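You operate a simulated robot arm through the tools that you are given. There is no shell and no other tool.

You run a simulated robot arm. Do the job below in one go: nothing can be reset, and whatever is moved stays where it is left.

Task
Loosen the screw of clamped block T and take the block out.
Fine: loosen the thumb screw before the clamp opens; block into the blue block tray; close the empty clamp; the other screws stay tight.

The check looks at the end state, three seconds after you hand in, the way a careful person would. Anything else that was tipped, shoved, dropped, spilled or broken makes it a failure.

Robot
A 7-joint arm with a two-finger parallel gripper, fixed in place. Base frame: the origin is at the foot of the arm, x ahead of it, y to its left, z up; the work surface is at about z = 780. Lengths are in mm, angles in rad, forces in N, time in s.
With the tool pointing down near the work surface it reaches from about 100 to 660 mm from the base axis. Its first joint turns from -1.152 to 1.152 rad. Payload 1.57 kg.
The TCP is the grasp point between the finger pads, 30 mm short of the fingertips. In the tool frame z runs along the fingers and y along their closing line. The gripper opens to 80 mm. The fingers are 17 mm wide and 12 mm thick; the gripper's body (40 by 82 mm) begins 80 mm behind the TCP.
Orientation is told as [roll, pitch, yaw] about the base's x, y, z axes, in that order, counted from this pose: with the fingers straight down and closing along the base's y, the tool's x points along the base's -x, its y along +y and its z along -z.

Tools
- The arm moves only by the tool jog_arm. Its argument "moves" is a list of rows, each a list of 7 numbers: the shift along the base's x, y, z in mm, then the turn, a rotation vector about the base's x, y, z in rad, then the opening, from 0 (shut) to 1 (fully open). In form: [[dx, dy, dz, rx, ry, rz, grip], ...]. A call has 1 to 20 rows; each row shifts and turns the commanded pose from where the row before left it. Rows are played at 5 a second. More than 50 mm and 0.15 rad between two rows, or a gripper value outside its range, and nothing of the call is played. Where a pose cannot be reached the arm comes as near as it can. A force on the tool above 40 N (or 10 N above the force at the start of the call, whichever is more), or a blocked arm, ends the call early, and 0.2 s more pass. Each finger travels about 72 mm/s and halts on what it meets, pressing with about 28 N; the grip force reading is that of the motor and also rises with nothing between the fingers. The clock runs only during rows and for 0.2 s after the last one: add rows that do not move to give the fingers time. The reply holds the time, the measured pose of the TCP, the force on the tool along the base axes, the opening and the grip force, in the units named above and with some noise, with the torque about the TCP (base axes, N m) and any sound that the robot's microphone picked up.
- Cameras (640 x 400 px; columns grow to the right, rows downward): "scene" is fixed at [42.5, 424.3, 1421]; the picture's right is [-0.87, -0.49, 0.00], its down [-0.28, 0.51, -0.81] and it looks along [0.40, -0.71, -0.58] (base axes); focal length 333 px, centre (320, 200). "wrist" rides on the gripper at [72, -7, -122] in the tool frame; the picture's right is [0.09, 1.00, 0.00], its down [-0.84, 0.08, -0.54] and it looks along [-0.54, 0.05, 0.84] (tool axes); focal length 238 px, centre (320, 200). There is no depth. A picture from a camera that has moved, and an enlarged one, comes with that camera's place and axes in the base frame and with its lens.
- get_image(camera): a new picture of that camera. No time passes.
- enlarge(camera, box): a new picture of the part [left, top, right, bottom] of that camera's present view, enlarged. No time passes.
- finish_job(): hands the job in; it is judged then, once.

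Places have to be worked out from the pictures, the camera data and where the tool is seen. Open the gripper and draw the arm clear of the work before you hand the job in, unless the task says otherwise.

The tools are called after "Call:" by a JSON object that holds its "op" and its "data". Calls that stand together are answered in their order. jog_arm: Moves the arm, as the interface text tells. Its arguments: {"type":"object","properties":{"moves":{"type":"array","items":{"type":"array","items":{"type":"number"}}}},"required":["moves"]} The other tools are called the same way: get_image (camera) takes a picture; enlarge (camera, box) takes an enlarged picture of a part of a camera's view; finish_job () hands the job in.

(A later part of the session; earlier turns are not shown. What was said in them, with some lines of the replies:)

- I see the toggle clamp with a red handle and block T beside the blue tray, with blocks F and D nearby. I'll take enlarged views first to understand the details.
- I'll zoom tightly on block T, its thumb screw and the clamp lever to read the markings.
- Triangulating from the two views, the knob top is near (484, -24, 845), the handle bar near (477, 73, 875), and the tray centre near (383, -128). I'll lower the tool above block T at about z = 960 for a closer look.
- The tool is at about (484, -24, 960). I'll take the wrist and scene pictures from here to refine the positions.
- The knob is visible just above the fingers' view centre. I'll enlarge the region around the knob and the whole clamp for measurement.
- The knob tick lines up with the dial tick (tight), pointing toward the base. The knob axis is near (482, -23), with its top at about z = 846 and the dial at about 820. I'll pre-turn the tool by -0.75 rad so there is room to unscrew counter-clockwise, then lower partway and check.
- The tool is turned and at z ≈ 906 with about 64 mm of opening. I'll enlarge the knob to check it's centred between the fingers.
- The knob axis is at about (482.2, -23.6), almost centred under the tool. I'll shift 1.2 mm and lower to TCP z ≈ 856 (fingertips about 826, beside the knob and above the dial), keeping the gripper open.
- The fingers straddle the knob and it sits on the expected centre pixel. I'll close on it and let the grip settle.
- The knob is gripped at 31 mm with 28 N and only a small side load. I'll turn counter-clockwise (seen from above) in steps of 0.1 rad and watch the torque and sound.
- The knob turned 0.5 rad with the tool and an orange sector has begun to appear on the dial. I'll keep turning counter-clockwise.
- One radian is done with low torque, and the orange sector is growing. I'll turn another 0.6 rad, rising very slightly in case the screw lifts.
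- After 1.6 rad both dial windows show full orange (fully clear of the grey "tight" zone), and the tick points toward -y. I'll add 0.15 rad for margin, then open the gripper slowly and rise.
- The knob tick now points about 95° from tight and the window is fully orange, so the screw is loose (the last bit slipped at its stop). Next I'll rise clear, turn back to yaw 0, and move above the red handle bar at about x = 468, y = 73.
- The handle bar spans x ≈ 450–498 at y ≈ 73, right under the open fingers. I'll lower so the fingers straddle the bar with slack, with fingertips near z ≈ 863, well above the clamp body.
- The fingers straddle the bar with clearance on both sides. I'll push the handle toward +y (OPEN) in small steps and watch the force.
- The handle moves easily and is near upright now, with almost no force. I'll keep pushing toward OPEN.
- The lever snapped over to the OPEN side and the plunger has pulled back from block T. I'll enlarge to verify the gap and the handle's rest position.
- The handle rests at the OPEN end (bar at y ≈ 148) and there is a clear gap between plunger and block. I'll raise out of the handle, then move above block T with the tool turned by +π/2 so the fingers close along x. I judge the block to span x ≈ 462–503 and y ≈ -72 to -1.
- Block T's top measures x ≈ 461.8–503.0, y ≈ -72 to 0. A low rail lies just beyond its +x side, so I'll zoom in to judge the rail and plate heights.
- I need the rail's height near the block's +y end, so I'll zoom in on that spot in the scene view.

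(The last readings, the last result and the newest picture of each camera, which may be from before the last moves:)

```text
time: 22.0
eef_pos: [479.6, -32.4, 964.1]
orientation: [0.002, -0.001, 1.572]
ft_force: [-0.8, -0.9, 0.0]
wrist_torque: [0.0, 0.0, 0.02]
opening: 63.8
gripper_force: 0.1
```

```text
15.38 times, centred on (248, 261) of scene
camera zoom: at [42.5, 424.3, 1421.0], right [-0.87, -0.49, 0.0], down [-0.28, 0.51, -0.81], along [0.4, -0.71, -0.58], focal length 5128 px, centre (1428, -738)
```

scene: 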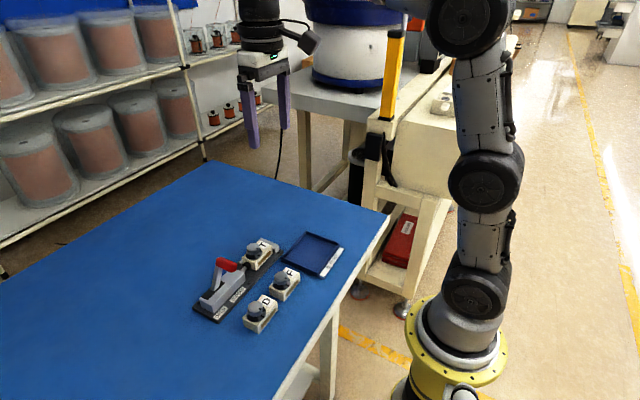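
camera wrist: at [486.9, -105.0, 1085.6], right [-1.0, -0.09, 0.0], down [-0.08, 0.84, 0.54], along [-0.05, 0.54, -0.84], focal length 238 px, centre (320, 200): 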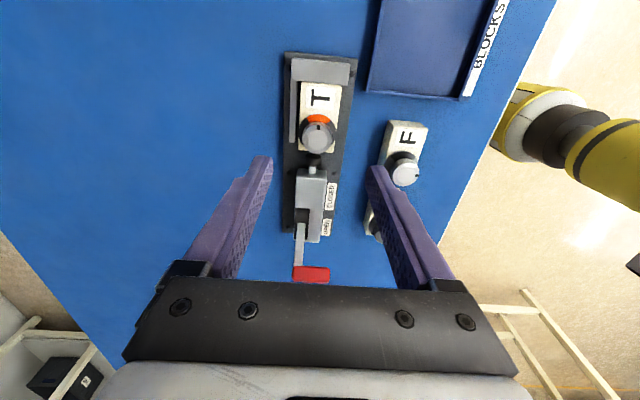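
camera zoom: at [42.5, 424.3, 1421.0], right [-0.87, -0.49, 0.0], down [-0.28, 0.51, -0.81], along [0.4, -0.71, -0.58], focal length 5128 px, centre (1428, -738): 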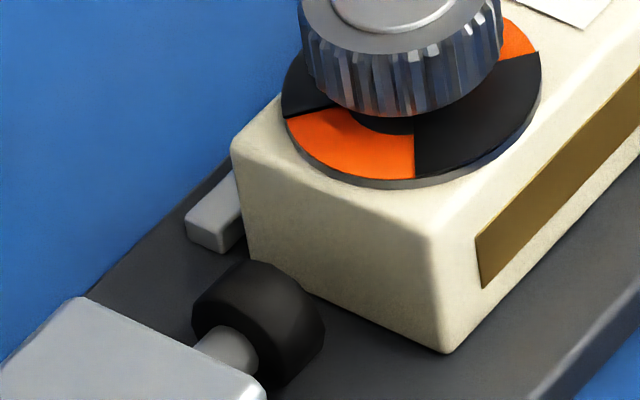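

The rail stands only about 5 mm above the plate (top ≈ 796), and the block spans z ≈ 791–818. I'll centre at x ≈ 482.4 and lower with the gripper at 64 mm to TCP z ≈ 850, then check before the final descent.

Call:
{"op": "jog_arm", "data": {"moves": [[2.5, -0.5, -30, 0, 0, 0, 0.8], [0, 0, -35, 0, 0, 0, 0.8], [0, 0, -30, 0, 0, 0, 0.8], [0, 0, -19, 0, 0, 0, 0.8], [0, 0, 0, 0, 0, 0, 0.8]]}}

Call:
{"op": "get_image", "data": {"camera": "wrist"}}

Call:
{"op": "enlarge", "data": {"camera": "wrist", "box": [220, 80, 420, 230]}}

Call:
{"op": "enlarge", "data": {"camera": "scene", "box": [200, 210, 310, 290]}}

```text
time: 23.2
eef_pos: [483.8, -33.4, 851.1]
orientation: [0.0, 0.0, 1.571]
ft_force: [0.2, 0.5, 0.5]
wrist_torque: [0.01, 0.01, 0.01]
opening: 64.2
gripper_force: 0.1
```

```text
taken
camera wrist: at [490.5, -105.9, 971.8], right [-1.0, -0.09, 0.0], down [-0.08, 0.84, 0.54], along [-0.05, 0.54, -0.84], focal length 238 px, centre (320, 200)
```

wrist: 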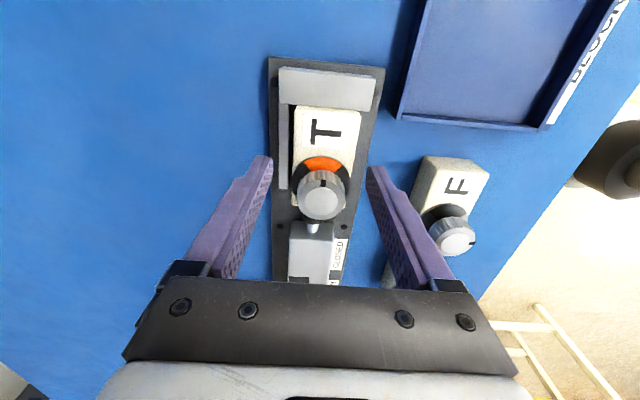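

```text
2.67 times, centred on (320, 155) of wrist
camera zoom: at [490.5, -105.9, 971.8], right [-1.0, -0.09, 0.0], down [-0.08, 0.84, 0.54], along [-0.05, 0.54, -0.84], focal length 636 px, centre (320, 320)
```

zoom: 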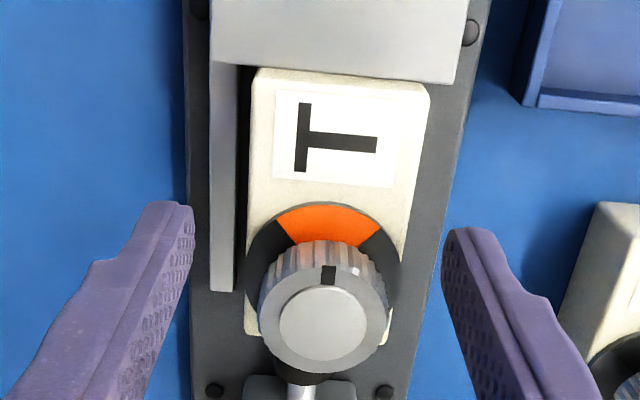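

```text
5.00 times, centred on (255, 250) of scene
camera zoom: at [42.5, 424.3, 1421.0], right [-0.87, -0.49, 0.0], down [-0.28, 0.51, -0.81], along [0.4, -0.71, -0.58], focal length 1666 px, centre (645, -50)
```

zoom: 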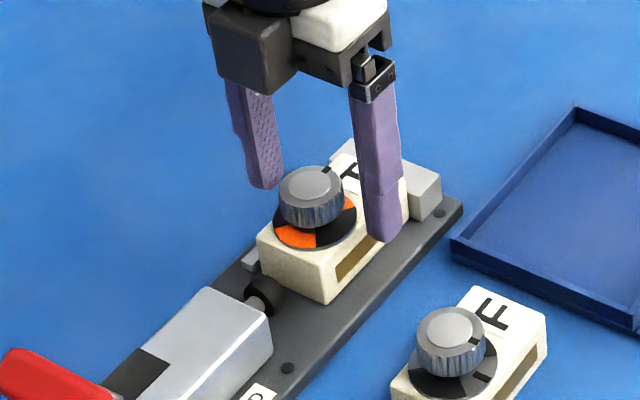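

The fingers straddle block T evenly, with the tool about 0.8 mm too far in +x. I'll correct that, lower to TCP z ≈ 832 (tips ≈ 802, above the rail), and close on the block.

Call:
{"op": "jog_arm", "data": {"moves": [[-0.8, 0, -8, 0, 0, 0, 0.8], [0, 0, -7, 0, 0, 0, 0.8], [0, 0, -4, 0, 0, 0, 0.8], [0, 0, 0, 0, 0, 0, 0.65], [0, 0, 0, 0, 0, 0, 0.5], [0, 0, 0, 0, 0, 0, 0.35], [0, 0, 0, 0, 0, 0, 0.35]]}}

Call:
{"op": "get_image", "data": {"camera": "wrist"}}

Call:
{"op": "enlarge", "data": {"camera": "scene", "box": [200, 210, 310, 290]}}

```text
time: 24.8
eef_pos: [483.6, -34.2, 831.1]
orientation: [0.001, 0.0, 1.573]
ft_force: [-1.3, -0.8, 0.3]
wrist_torque: [0.03, 0.0, -0.02]
opening: 41.5
gripper_force: 28.0
```

```text
taken
camera wrist: at [489.2, -106.3, 952.5], right [-1.0, -0.09, 0.0], down [-0.08, 0.84, 0.54], along [-0.05, 0.54, -0.84], focal length 238 px, centre (320, 200)
```

wrist: 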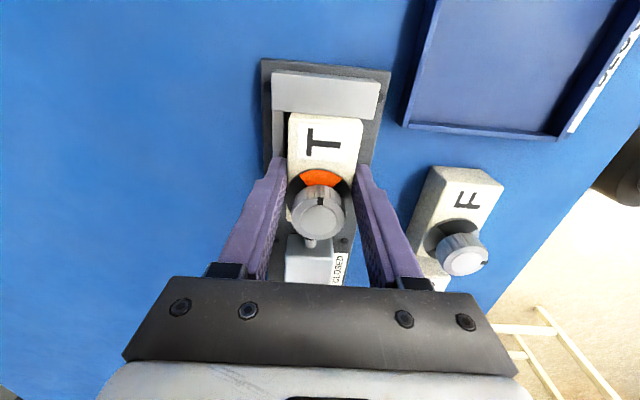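

```text
5.00 times, centred on (255, 250) of scene
camera zoom: at [42.5, 424.3, 1421.0], right [-0.87, -0.49, 0.0], down [-0.28, 0.51, -0.81], along [0.4, -0.71, -0.58], focal length 1666 px, centre (645, -50)
```

zoom: 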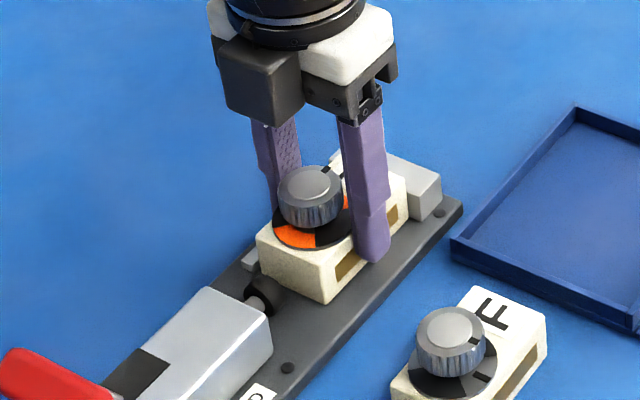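

Block T is gripped at 41.5 mm. I'll lift slowly a little first and check the force and the picture.

Call:
{"op": "jog_arm", "data": {"moves": [[0, 0, 2, 0, 0, 0, 0.35], [0, 1, 3, 0, 0, 0, 0.35], [0, 0, 5, 0, 0, 0, 0.35], [0, 0, 8, 0, 0, 0, 0.35], [0, 0, 12, 0, 0, 0, 0.35], [0, 0, 0, 0, 0, 0, 0.35]]}}

Call:
{"op": "get_image", "data": {"camera": "wrist"}}

Call:
{"op": "enlarge", "data": {"camera": "scene", "box": [200, 200, 310, 290]}}

```text
time: 26.2
eef_pos: [483.2, -33.3, 861.3]
orientation: [0.001, 0.001, 1.571]
ft_force: [-0.2, 0.0, -1.8]
wrist_torque: [0.0, 0.01, 0.01]
opening: 41.5
gripper_force: 28.2
```

```text
taken
camera wrist: at [489.1, -105.2, 981.9], right [-1.0, -0.09, 0.0], down [-0.08, 0.84, 0.54], along [-0.05, 0.54, -0.84], focal length 238 px, centre (320, 200)
```

wrist: 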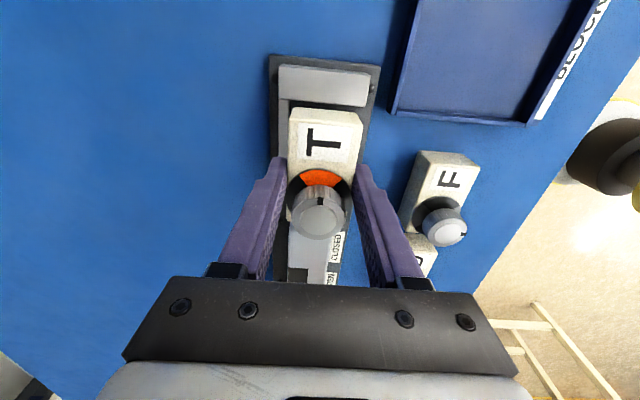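

```text
4.44 times, centred on (255, 245) of scene
camera zoom: at [42.5, 424.3, 1421.0], right [-0.87, -0.49, 0.0], down [-0.28, 0.51, -0.81], along [0.4, -0.71, -0.58], focal length 1481 px, centre (609, 0)
```

zoom: 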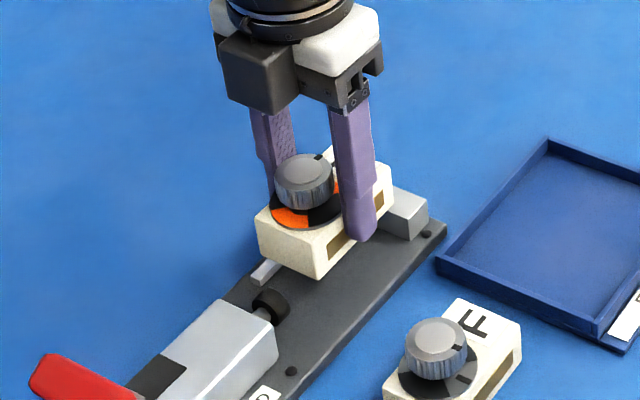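

Block T is off the plate and held level (about 1.8 N). I'll raise it to z ≈ 920 and carry it over the blue tray, whose centre I judge to be near (378, -128).

Call:
{"op": "jog_arm", "data": {"moves": [[0, 0, 30, 0, 0, 0, 0.35], [0, 0, 30, 0, 0, 0, 0.35], [-17.5, -15.3, 0, 0, 0, 0, 0.35], [-17.5, -15.3, 0, 0, 0, 0, 0.35], [-17.5, -15.3, 0, 0, 0, 0, 0.35], [-17.5, -15.3, 0, 0, 0, 0, 0.35], [-17.5, -15.3, 0, 0, 0, 0, 0.35], [-17.5, -15.3, 0, 0, 0, 0, 0.35], [0, 0, 0, 0, 0, 0, 0.35]]}}

Call:
{"op": "get_image", "data": {"camera": "wrist"}}

Call:
{"op": "enlarge", "data": {"camera": "scene", "box": [230, 170, 370, 290]}}

```text
time: 28.2
eef_pos: [377.9, -125.4, 921.0]
orientation: [0.001, 0.0, 1.57]
ft_force: [0.3, -0.5, -2.5]
wrist_torque: [0.0, 0.0, -0.02]
opening: 41.6
gripper_force: 27.4
```

```text
taken
camera wrist: at [384.2, -197.7, 1042.5], right [-1.0, -0.09, 0.0], down [-0.08, 0.84, 0.54], along [-0.05, 0.54, -0.84], focal length 238 px, centre (320, 200)
```

wrist: 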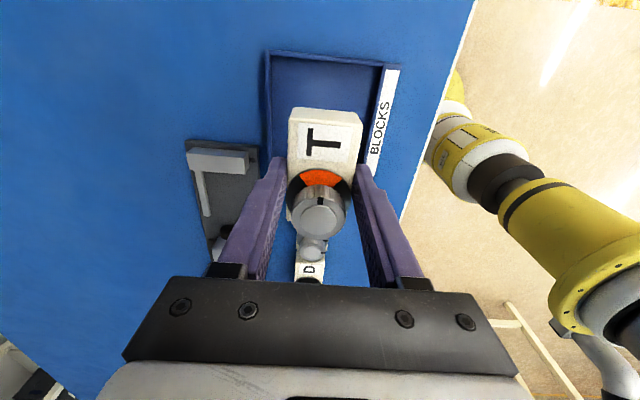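

```text
3.33 times, centred on (300, 230) of scene
camera zoom: at [42.5, 424.3, 1421.0], right [-0.87, -0.49, 0.0], down [-0.28, 0.51, -0.81], along [0.4, -0.71, -0.58], focal length 1111 px, centre (387, 100)
```

zoom: 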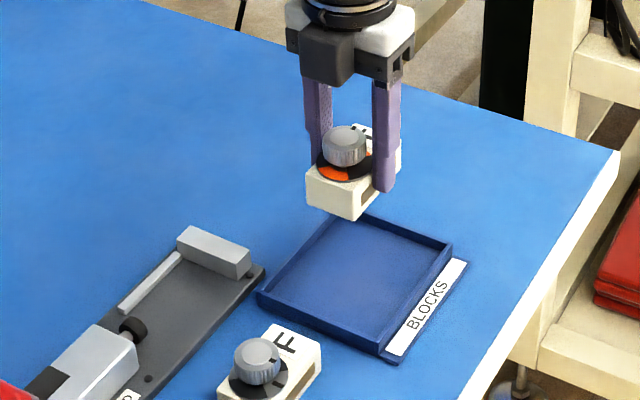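

The tray spans x ≈ 322–434 and y ≈ -189 to -67, so the block (centre about (378, -129)) is over its middle. I'll lower to TCP z ≈ 832 and check.

Call:
{"op": "jog_arm", "data": {"moves": [[0, 0, -30, 0, 0, 0, 0.35], [0, 0, -30, 0, 0, 0, 0.35], [0, 0, -18, 0, 0, 0, 0.35], [0, 0, -10, 0, 0, 0, 0.35], [0, 0, 0, 0, 0, 0, 0.35]]}}

Call:
{"op": "enlarge", "data": {"camera": "scene", "box": [260, 210, 350, 285]}}

Call:
{"op": "get_image", "data": {"camera": "wrist"}}

```text
time: 29.4
eef_pos: [377.1, -125.0, 833.3]
orientation: [0.0, -0.001, 1.571]
ft_force: [0.9, 0.5, -2.1]
wrist_torque: [0.01, -0.01, -0.02]
opening: 41.5
gripper_force: 28.4
```

```text
5.33 times, centred on (305, 248) of scene
camera zoom: at [42.5, 424.3, 1421.0], right [-0.87, -0.49, 0.0], down [-0.28, 0.51, -0.81], along [0.4, -0.71, -0.58], focal length 1778 px, centre (400, -53)
```

zoom: 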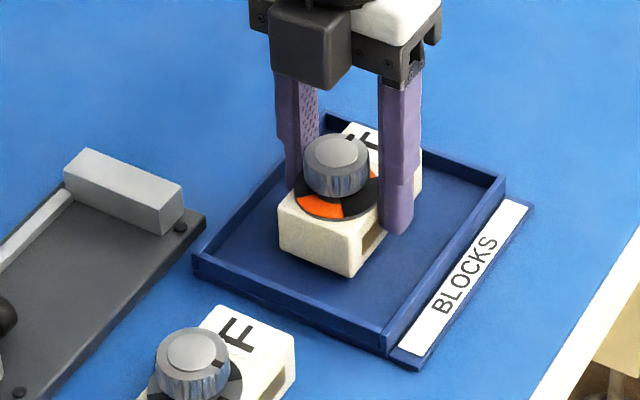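

```text
taken
camera wrist: at [384.0, -197.4, 954.5], right [-1.0, -0.09, 0.0], down [-0.08, 0.84, 0.54], along [-0.05, 0.54, -0.84], focal length 238 px, centre (320, 200)
```

wrist: 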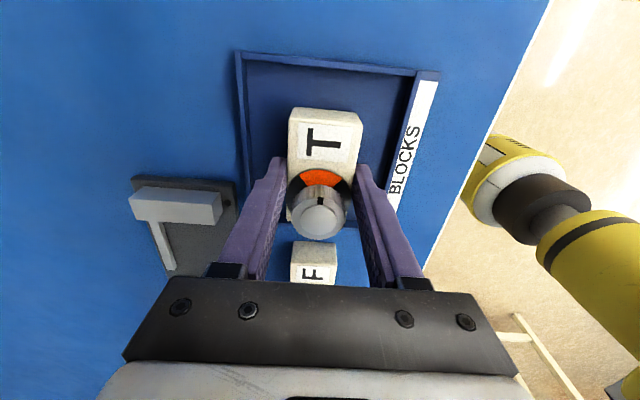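

The block hovers a few mm above the tray floor, well inside the walls. I'll lower it in 1 mm steps and look for the contact force.

Call:
{"op": "jog_arm", "data": {"moves": [[0, 0, -1, 0, 0, 0, 0.35], [0, 0, -1, 0, 0, 0, 0.35], [0, 0, -1, 0, 0, 0, 0.35], [0, 0, -1, 0, 0, 0, 0.35], [0, 0, 0, 0, 0, 0, 0.35]]}}

```text
time: 30.6
eef_pos: [378.2, -125.1, 829.8]
orientation: [-0.001, 0.0, 1.57]
ft_force: [-0.3, -0.4, -2.6]
wrist_torque: [0.01, -0.01, 0.0]
opening: 41.5
gripper_force: 27.7
```

No contact yet (still about -2.5 N). I'll continue down in 1 mm steps.

Call:
{"op": "jog_arm", "data": {"moves": [[0, 0, -1, 0, 0, 0, 0.35], [0, 0, -1, 0, 0, 0, 0.35], [0, 0, 0, 0, 0, 0, 0.35]]}}

Call:
{"op": "enlarge", "data": {"camera": "scene", "box": [280, 225, 340, 275]}}

```text
time: 31.4
eef_pos: [377.6, -124.9, 827.2]
orientation: [0.002, -0.001, 1.571]
ft_force: [-0.2, -0.1, -1.4]
wrist_torque: [0.01, -0.03, -0.02]
opening: 41.5
gripper_force: 28.1
```

```text
8.00 times, centred on (310, 250) of scene
camera zoom: at [42.5, 424.3, 1421.0], right [-0.87, -0.49, 0.0], down [-0.28, 0.51, -0.81], along [0.4, -0.71, -0.58], focal length 2666 px, centre (400, -200)
```

zoom: 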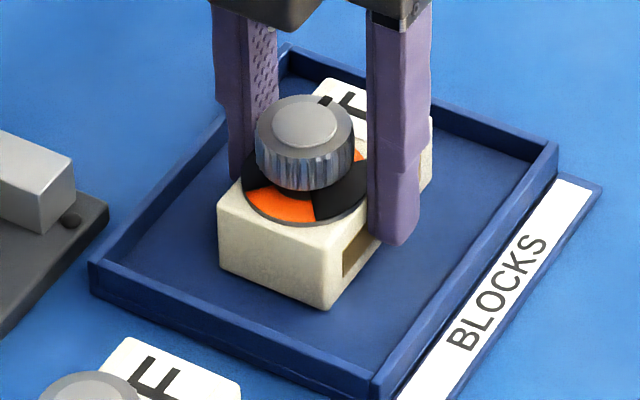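

Still hanging free, though nearly down. I'll lower further 1 mm at a time.

Call:
{"op": "jog_arm", "data": {"moves": [[0, 0, -1, 0, 0, 0, 0.35], [0, 0, -1, 0, 0, 0, 0.35], [0, 0, 0, 0, 0, 0, 0.35]]}}

```text
time: 32.2
eef_pos: [380.3, -124.3, 826.8]
orientation: [-0.001, 0.001, 1.57]
ft_force: [-7.2, 2.2, 19.1]
wrist_torque: [0.2, 0.42, 0.01]
opening: 41.6
gripper_force: 27.8
```

Contact: fz rose to +19 N, so the block is on the tray floor. I'll ease up by 1 mm to relieve the pressure, then open the fingers gradually.

Call:
{"op": "jog_arm", "data": {"moves": [[0, 0, 0.8, 0, 0, 0, 0.35], [0, 0, 0, 0, 0, 0, 0.35], [0, 0, 0, 0, 0, 0, 0.55], [0, 0, 0, 0, 0, 0, 0.65], [0, 0, 0, 0, 0, 0, 0.7], [0, 0, 0, 0, 0, 0, 0.7]]}}

Call:
{"op": "get_image", "data": {"camera": "wrist"}}

Call:
{"op": "enlarge", "data": {"camera": "scene", "box": [270, 215, 350, 285]}}

```text
time: 33.6
eef_pos: [378.5, -124.3, 826.5]
orientation: [0.0, -0.001, 1.572]
ft_force: [-0.6, 0.2, 0.2]
wrist_torque: [0.01, -0.02, 0.0]
opening: 56.2
gripper_force: 0.0
```

```text
taken
camera wrist: at [384.1, -197.1, 947.0], right [-1.0, -0.09, 0.0], down [-0.08, 0.84, 0.54], along [-0.05, 0.54, -0.84], focal length 238 px, centre (320, 200)
```

wrist: 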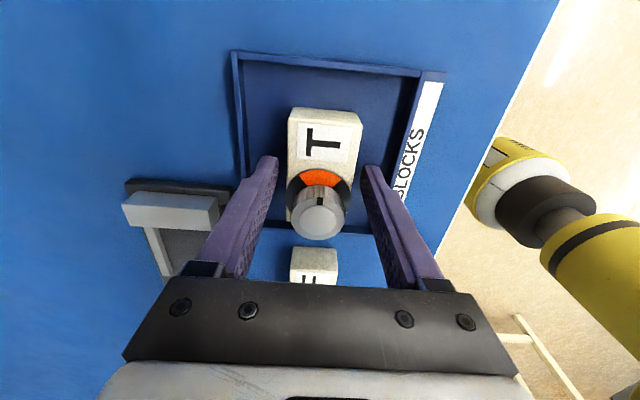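

```text
5.71 times, centred on (310, 250) of scene
camera zoom: at [42.5, 424.3, 1421.0], right [-0.87, -0.49, 0.0], down [-0.28, 0.51, -0.81], along [0.4, -0.71, -0.58], focal length 1904 px, centre (377, -86)
```

zoom: 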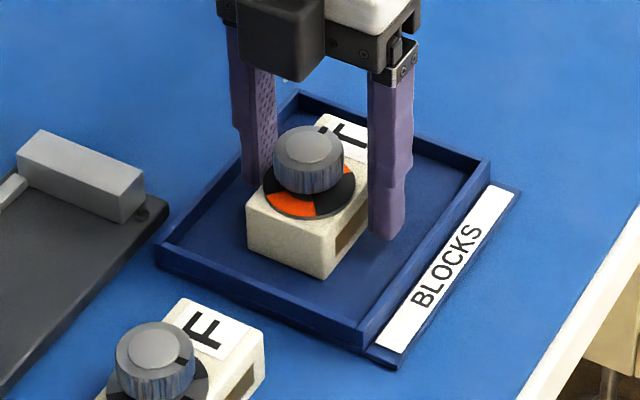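

Block T sits flat in the tray and the fingers are clear. I'll rise straight up, then travel back over the open handle while turning to yaw 0.

Call:
{"op": "jog_arm", "data": {"moves": [[0, 0, 20, 0, 0, 0, 0.7], [0, 0, 35, 0, 0, 0, 0.7], [0, 0, 40, 0, 0, 0, 0.7], [0, 0, 35, 0, 0, 0, 0.7], [8.2, 24.8, 0, 0, 0, -0.1428, 0.6], [8.2, 24.8, 0, 0, 0, -0.1428, 0.6], [8.2, 24.8, 0, 0, 0, -0.1428, 0.6], [8.2, 24.8, 0, 0, 0, -0.1428, 0.6], [8.2, 24.8, 0, 0, 0, -0.1428, 0.6], [8.2, 24.8, 0, 0, 0, -0.1428, 0.6], [8.2, 24.8, 0, 0, 0, -0.1428, 0.6], [8.2, 24.8, 0, 0, 0, -0.1428, 0.6], [8.2, 24.8, 0, 0, 0, -0.1428, 0.6], [8.2, 24.8, 0, 0, 0, -0.1428, 0.6], [8, 24.8, 0, 0, 0, -0.1428, 0.6], [0, 0, 0, 0, 0, 0, 0.6], [0, 0, 0, 0, 0, 0, 0.6]]}}

Call:
{"op": "get_image", "data": {"camera": "wrist"}}

Call:
{"op": "enlarge", "data": {"camera": "wrist", "box": [220, 80, 420, 205]}}

Call:
{"op": "enlarge", "data": {"camera": "scene", "box": [180, 200, 350, 320]}}

```text
time: 37.2
eef_pos: [468.7, 148.2, 954.9]
orientation: [0.001, 0.001, -0.001]
ft_force: [-0.2, 0.2, 0.2]
wrist_torque: [-0.01, 0.02, 0.04]
opening: 48.0
gripper_force: 0.0
```

```text
taken
camera wrist: at [396.2, 141.0, 1077.2], right [-0.09, 1.0, 0.0], down [0.84, 0.08, 0.54], along [0.54, 0.05, -0.84], focal length 238 px, centre (320, 200)
```

wrist: 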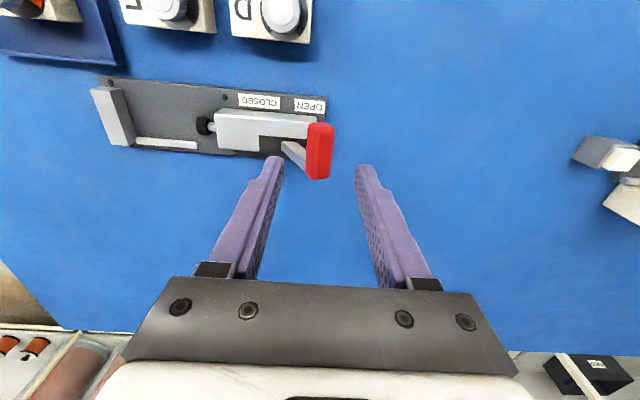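

```text
3.20 times, centred on (320, 142) of wrist
camera zoom: at [396.2, 141.0, 1077.2], right [-0.09, 1.0, 0.0], down [0.84, 0.08, 0.54], along [0.54, 0.05, -0.84], focal length 763 px, centre (320, 384)
```

zoom: 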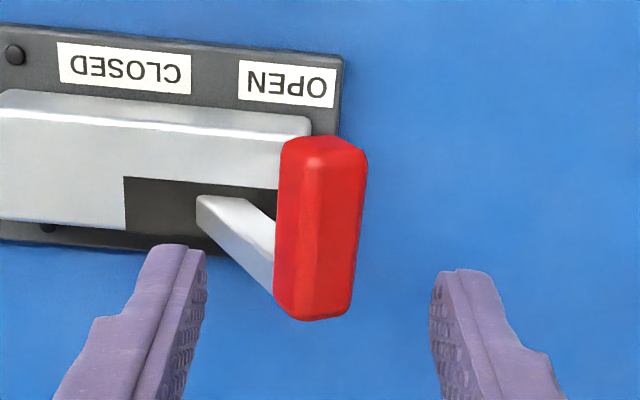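

```text
3.33 times, centred on (265, 260) of scene
camera zoom: at [42.5, 424.3, 1421.0], right [-0.87, -0.49, 0.0], down [-0.28, 0.51, -0.81], along [0.4, -0.71, -0.58], focal length 1111 px, centre (503, 0)
```

zoom: 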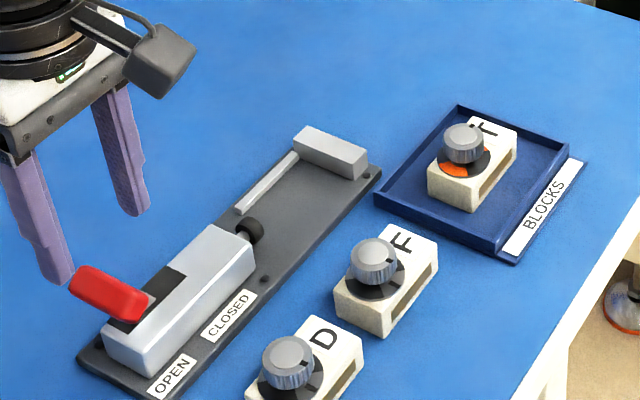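

Block T rests flat in the tray, with F and D untouched. The handle bar is at y ≈ 148, centred under the fingers, so I'll lower to straddle it.

Call:
{"op": "jog_arm", "data": {"moves": [[0, 0, -20, 0, 0, 0, 0.58], [0, 0, -20, 0, 0, 0, 0.58], [0, 0, -14, 0, 0, 0, 0.58], [0, 0, -7, 0, 0, 0, 0.58], [0, 0, 0, 0, 0, 0, 0.5]]}}

Call:
{"op": "get_image", "data": {"camera": "wrist"}}

```text
time: 38.4
eef_pos: [468.8, 147.9, 896.4]
orientation: [-0.001, 0.0, -0.001]
ft_force: [-0.6, -0.9, 0.1]
wrist_torque: [-0.01, -0.04, 0.01]
opening: 39.9
gripper_force: 0.1
```

```text
taken
camera wrist: at [396.0, 140.8, 1016.1], right [-0.09, 1.0, 0.0], down [0.84, 0.08, 0.54], along [0.54, 0.05, -0.84], focal length 238 px, centre (320, 200)
```

wrist: 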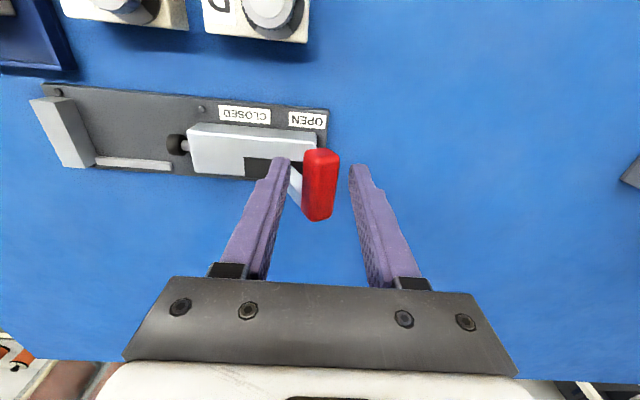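

The fingers straddle the bar. I'll push the handle toward -y (CLOSED) in 5 mm steps.

Call:
{"op": "jog_arm", "data": {"moves": [[0, -5, 0, 0, 0, 0, 0.5], [0, -5, 0, 0, 0, 0, 0.5], [0, -5, 0, 0, 0, 0, 0.5], [0, -5, 0, 0, 0, 0, 0.5], [0, -5, 0, 0, 0, 0, 0.5], [0, -5, 0, 0, 0, 0, 0.5], [0, -5, 0, 0, 0, 0, 0.5], [0, -5, 0, 0, 0, 0, 0.5], [0, -5, 0, 0, 0, 0, 0.5], [0, -5, 0, 0, 0, 0, 0.5]]}}

Call:
{"op": "get_image", "data": {"camera": "wrist"}}

Call:
{"op": "enlarge", "data": {"camera": "scene", "box": [180, 200, 310, 320]}}

```text
time: 40.6
eef_pos: [468.0, 98.1, 895.0]
orientation: [0.0, 0.0, 0.0]
ft_force: [0.1, 1.4, 0.6]
wrist_torque: [0.04, 0.01, -0.01]
opening: 40.7
gripper_force: 0.2
```

```text
taken
camera wrist: at [396.1, 90.9, 1016.1], right [-0.09, 1.0, 0.0], down [0.84, 0.08, 0.54], along [0.54, 0.05, -0.84], focal length 238 px, centre (320, 200)
```

wrist: 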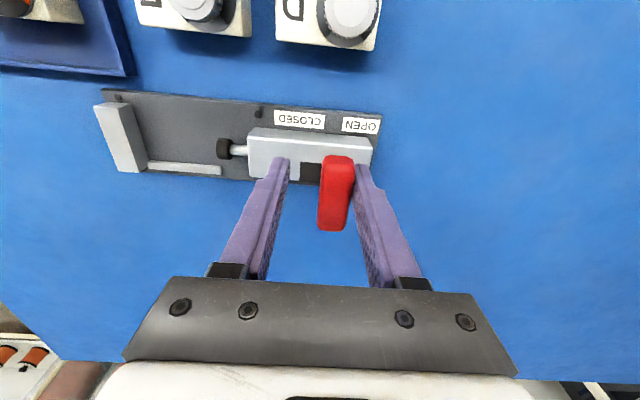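

```text
3.33 times, centred on (245, 260) of scene
camera zoom: at [42.5, 424.3, 1421.0], right [-0.87, -0.49, 0.0], down [-0.28, 0.51, -0.81], along [0.4, -0.71, -0.58], focal length 1111 px, centre (570, 0)
```

zoom: 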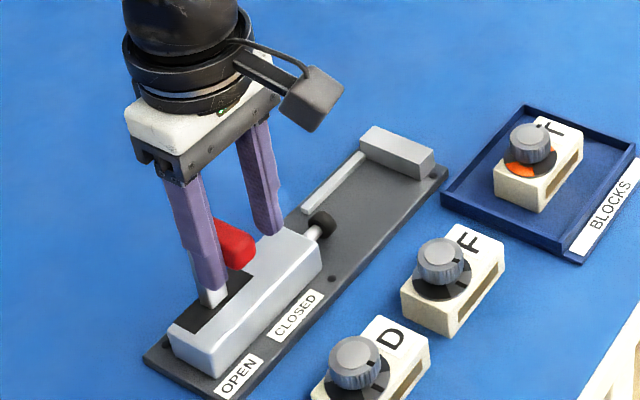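

The handle is near upright with little force and the plunger is extending. I'll keep pushing toward CLOSED, down to about TCP y = 63.

Call:
{"op": "jog_arm", "data": {"moves": [[0, -5, 0, 0, 0, 0, 0.5], [0, -5, 0, 0, 0, 0, 0.5], [0, -5, 0, 0, 0, 0, 0.5], [0, -5, 0, 0, 0, 0, 0.5], [0, -5, 0, 0, 0, 0, 0.5], [0, -4, 0, 0, 0, 0, 0.5], [0, -3, 0, 0, 0, 0, 0.5], [0, -2, 0, 0, 0, 0, 0.5], [0, 0, 0, 0, 0, 0, 0.5]]}}

Call:
{"op": "get_image", "data": {"camera": "wrist"}}

Call:
{"op": "enlarge", "data": {"camera": "scene", "box": [180, 200, 310, 320]}}

```text
time: 42.6
eef_pos: [468.2, 65.7, 894.8]
orientation: [0.001, 0.0, 0.0]
ft_force: [0.0, 2.7, -0.3]
wrist_torque: [0.05, -0.03, 0.04]
opening: 42.0
gripper_force: 1.5
```

```text
taken
camera wrist: at [395.8, 57.3, 1016.0], right [-0.09, 1.0, 0.0], down [0.84, 0.08, 0.54], along [0.54, 0.05, -0.84], focal length 238 px, centre (320, 200)
```

wrist: 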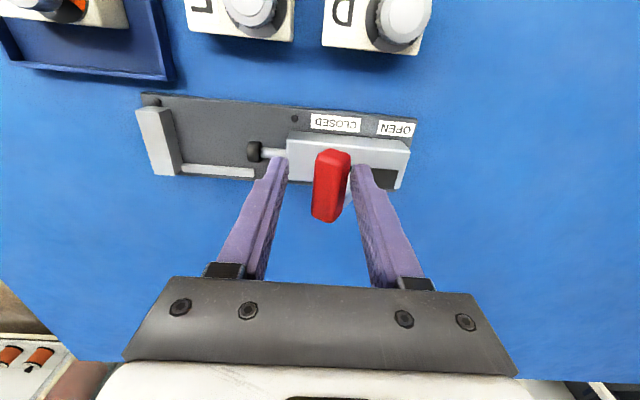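

```text
3.33 times, centred on (245, 260) of scene
camera zoom: at [42.5, 424.4, 1421.0], right [-0.87, -0.49, 0.0], down [-0.28, 0.51, -0.81], along [0.4, -0.71, -0.58], focal length 1111 px, centre (570, 0)
```

zoom: 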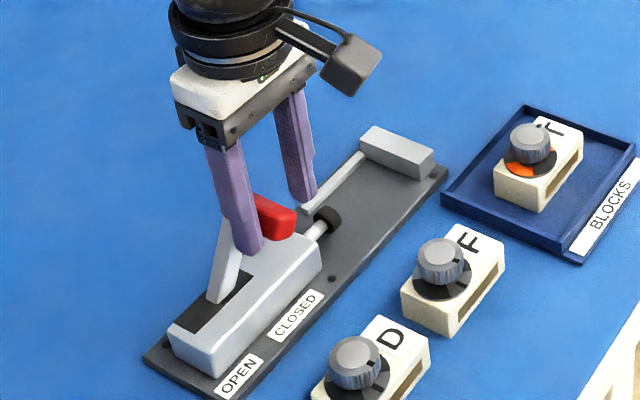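

The handle looks closed, with light contact on the finger. I'll enlarge to compare the bar's place with the original closed position (y ≈ 73).

Call:
{"op": "enlarge", "data": {"camera": "wrist", "box": [220, 100, 420, 230]}}

Call:
{"op": "enlarge", "data": {"camera": "scene", "box": [190, 250, 260, 325]}}

```text
3.08 times, centred on (320, 165) of wrist
camera zoom: at [395.8, 57.3, 1016.0], right [-0.09, 1.0, 0.0], down [0.84, 0.08, 0.54], along [0.54, 0.05, -0.84], focal length 733 px, centre (320, 308)
```

zoom: 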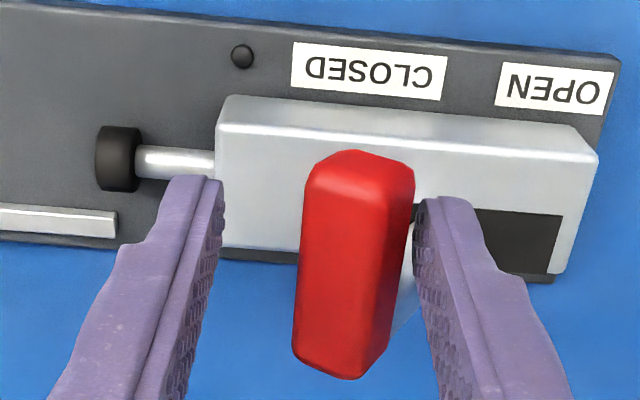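

```text
5.33 times, centred on (225, 288) of scene
camera zoom: at [42.5, 424.4, 1421.0], right [-0.87, -0.49, 0.0], down [-0.28, 0.51, -0.81], along [0.4, -0.71, -0.58], focal length 1778 px, centre (827, -267)
```

zoom: 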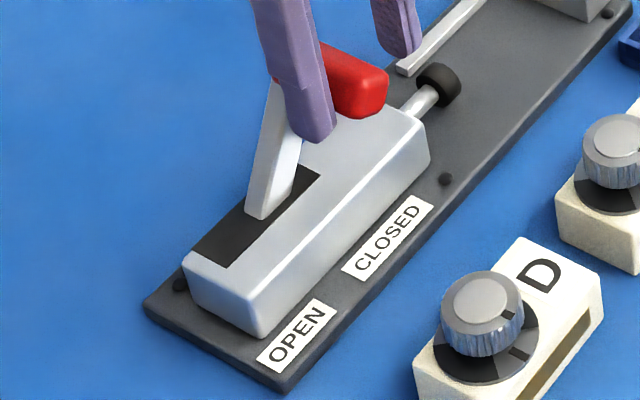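

The handle and plunger are back at their original closed place. I'll press 3 mm more to confirm it's at its stop.

Call:
{"op": "jog_arm", "data": {"moves": [[0, -1.5, 0, 0, 0, 0, 0.5], [0, -1.5, 0, 0, 0, 0, 0.5], [0, 0, 0, 0, 0, 0, 0.5]]}}

```text
time: 43.4
eef_pos: [468.8, 61.0, 895.4]
orientation: [0.001, 0.001, -0.001]
ft_force: [1.1, 8.5, -1.0]
wrist_torque: [0.16, -0.09, -0.03]
opening: 47.2
gripper_force: 3.5
```

The force rises while the bar stays put (it pushes the finger open), so the lever is at its closed stop. I'll back off to centre on the bar, open slightly, and rise straight up clear.

Call:
{"op": "jog_arm", "data": {"moves": [[0, 5, 0, 0, 0, 0, 0.6], [0, 5, 0, 0, 0, 0, 0.6], [0, 1, 0, 0, 0, 0, 0.62], [0, 0, 15, 0, 0, 0, 0.62], [0, 0, 35, 0, 0, 0, 0.62], [0, 0, 40, 0, 0, 0, 0.7], [0, 0, 40, 0, 0, 0, 0.8], [-20, 0, 40, 0, 0, 0, 0.9], [-20, 0, 40, 0, 0, 0, 1], [-20, 0, 30, 0, 0, 0, 1], [0, 0, 0, 0, 0, 0, 1], [0, 0, 0, 0, 0, 0, 1]]}}

Call:
{"op": "get_image", "data": {"camera": "wrist"}}

Call:
{"op": "enlarge", "data": {"camera": "scene", "box": [180, 210, 360, 340]}}

Call:
{"op": "get_image", "data": {"camera": "scene"}}

```text
time: 46.0
eef_pos: [409.2, 71.5, 1135.6]
orientation: [-0.001, -0.001, -0.001]
ft_force: [0.5, -0.4, 1.0]
wrist_torque: [-0.01, 0.0, 0.02]
opening: 79.9
gripper_force: 0.0
```

```text
taken
camera wrist: at [336.1, 65.1, 1256.0], right [-0.09, 1.0, 0.0], down [0.84, 0.08, 0.54], along [0.54, 0.05, -0.84], focal length 238 px, centre (320, 200)
```

wrist: 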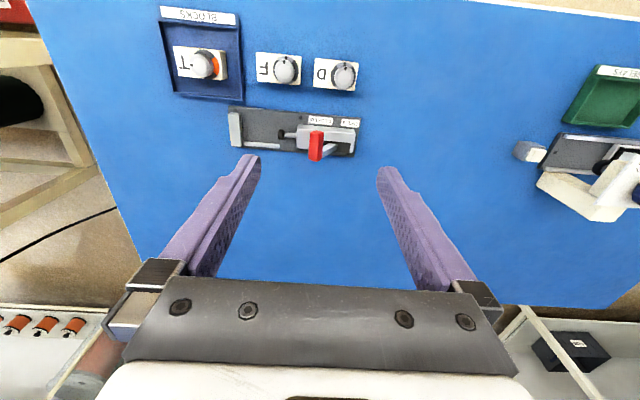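

```text
3.08 times, centred on (270, 275) of scene
camera zoom: at [42.5, 424.3, 1421.0], right [-0.87, -0.49, 0.0], down [-0.28, 0.51, -0.81], along [0.4, -0.71, -0.58], focal length 1026 px, centre (474, -31)
```

zoom: 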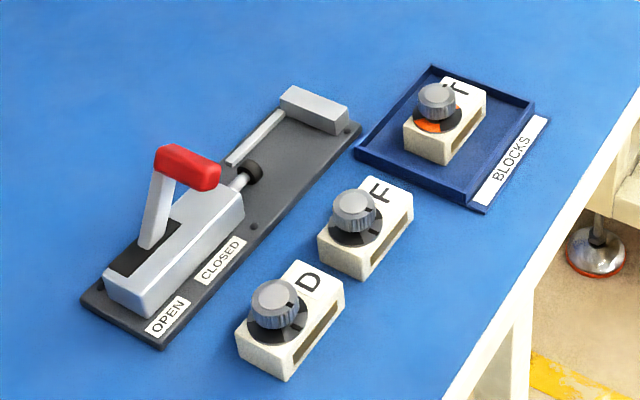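

```text
taken
```

scene: 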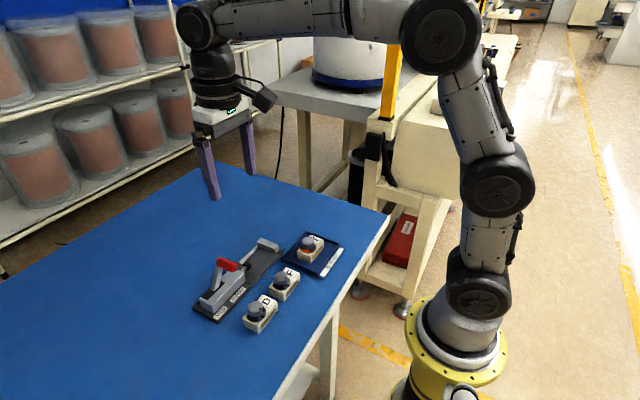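

The clamp is closed and empty, block T is in the tray, and the arm is clear with the gripper open. One last zoom will verify T's orange windows and that the F and D screws are still tight.

Call:
{"op": "enlarge", "data": {"camera": "wrist", "box": [150, 0, 380, 165]}}

Call:
{"op": "enlarge", "data": {"camera": "wrist", "box": [155, 5, 250, 105]}}

```text
2.42 times, centred on (265, 82) of wrist
camera zoom: at [336.1, 65.1, 1256.0], right [-0.09, 1.0, 0.0], down [0.84, 0.08, 0.54], along [0.54, 0.05, -0.84], focal length 578 px, centre (453, 485)
```

zoom: 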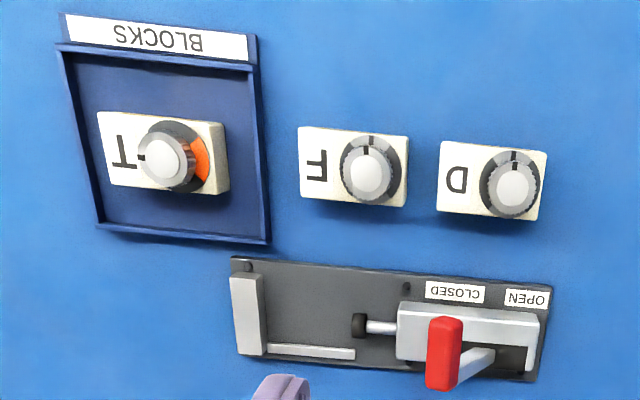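

```text
4.00 times, centred on (202, 55) of wrist
camera zoom: at [336.1, 65.1, 1256.0], right [-0.09, 1.0, 0.0], down [0.84, 0.08, 0.54], along [0.54, 0.05, -0.84], focal length 953 px, centre (790, 780)
```

zoom: 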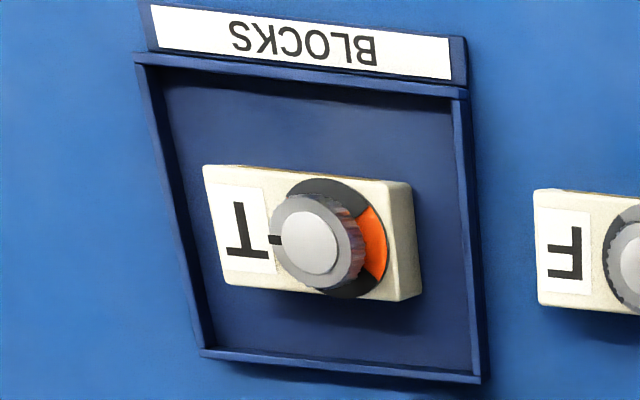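

Everything checks out: T's screw is loose (orange), T lies flat in the blue tray, the clamp is closed and empty, and F and D are still tight and in place. I'm handing in the job.

Call:
{"op": "finish_job", "data": {}}

```text
The job is handed in.
```

Block T is out of the clamp and lying flat in the blue tray, and I've handed the job in.

- **Screw:** I turned T's thumb screw about 95° counter-clockwise before opening the clamp, until the dial windows showed full orange. I took that to mean loose; nothing on the block labels the colours.
- **Clamp:** after removing the block I pushed the handle back to its closed stop. The empty clamp now looks the same as it did at the start.
- **Other blocks:** F and D were not touched, and their screw ticks still line up with the dial marks.
- **Arm:** the gripper is open and raised clear of the work.
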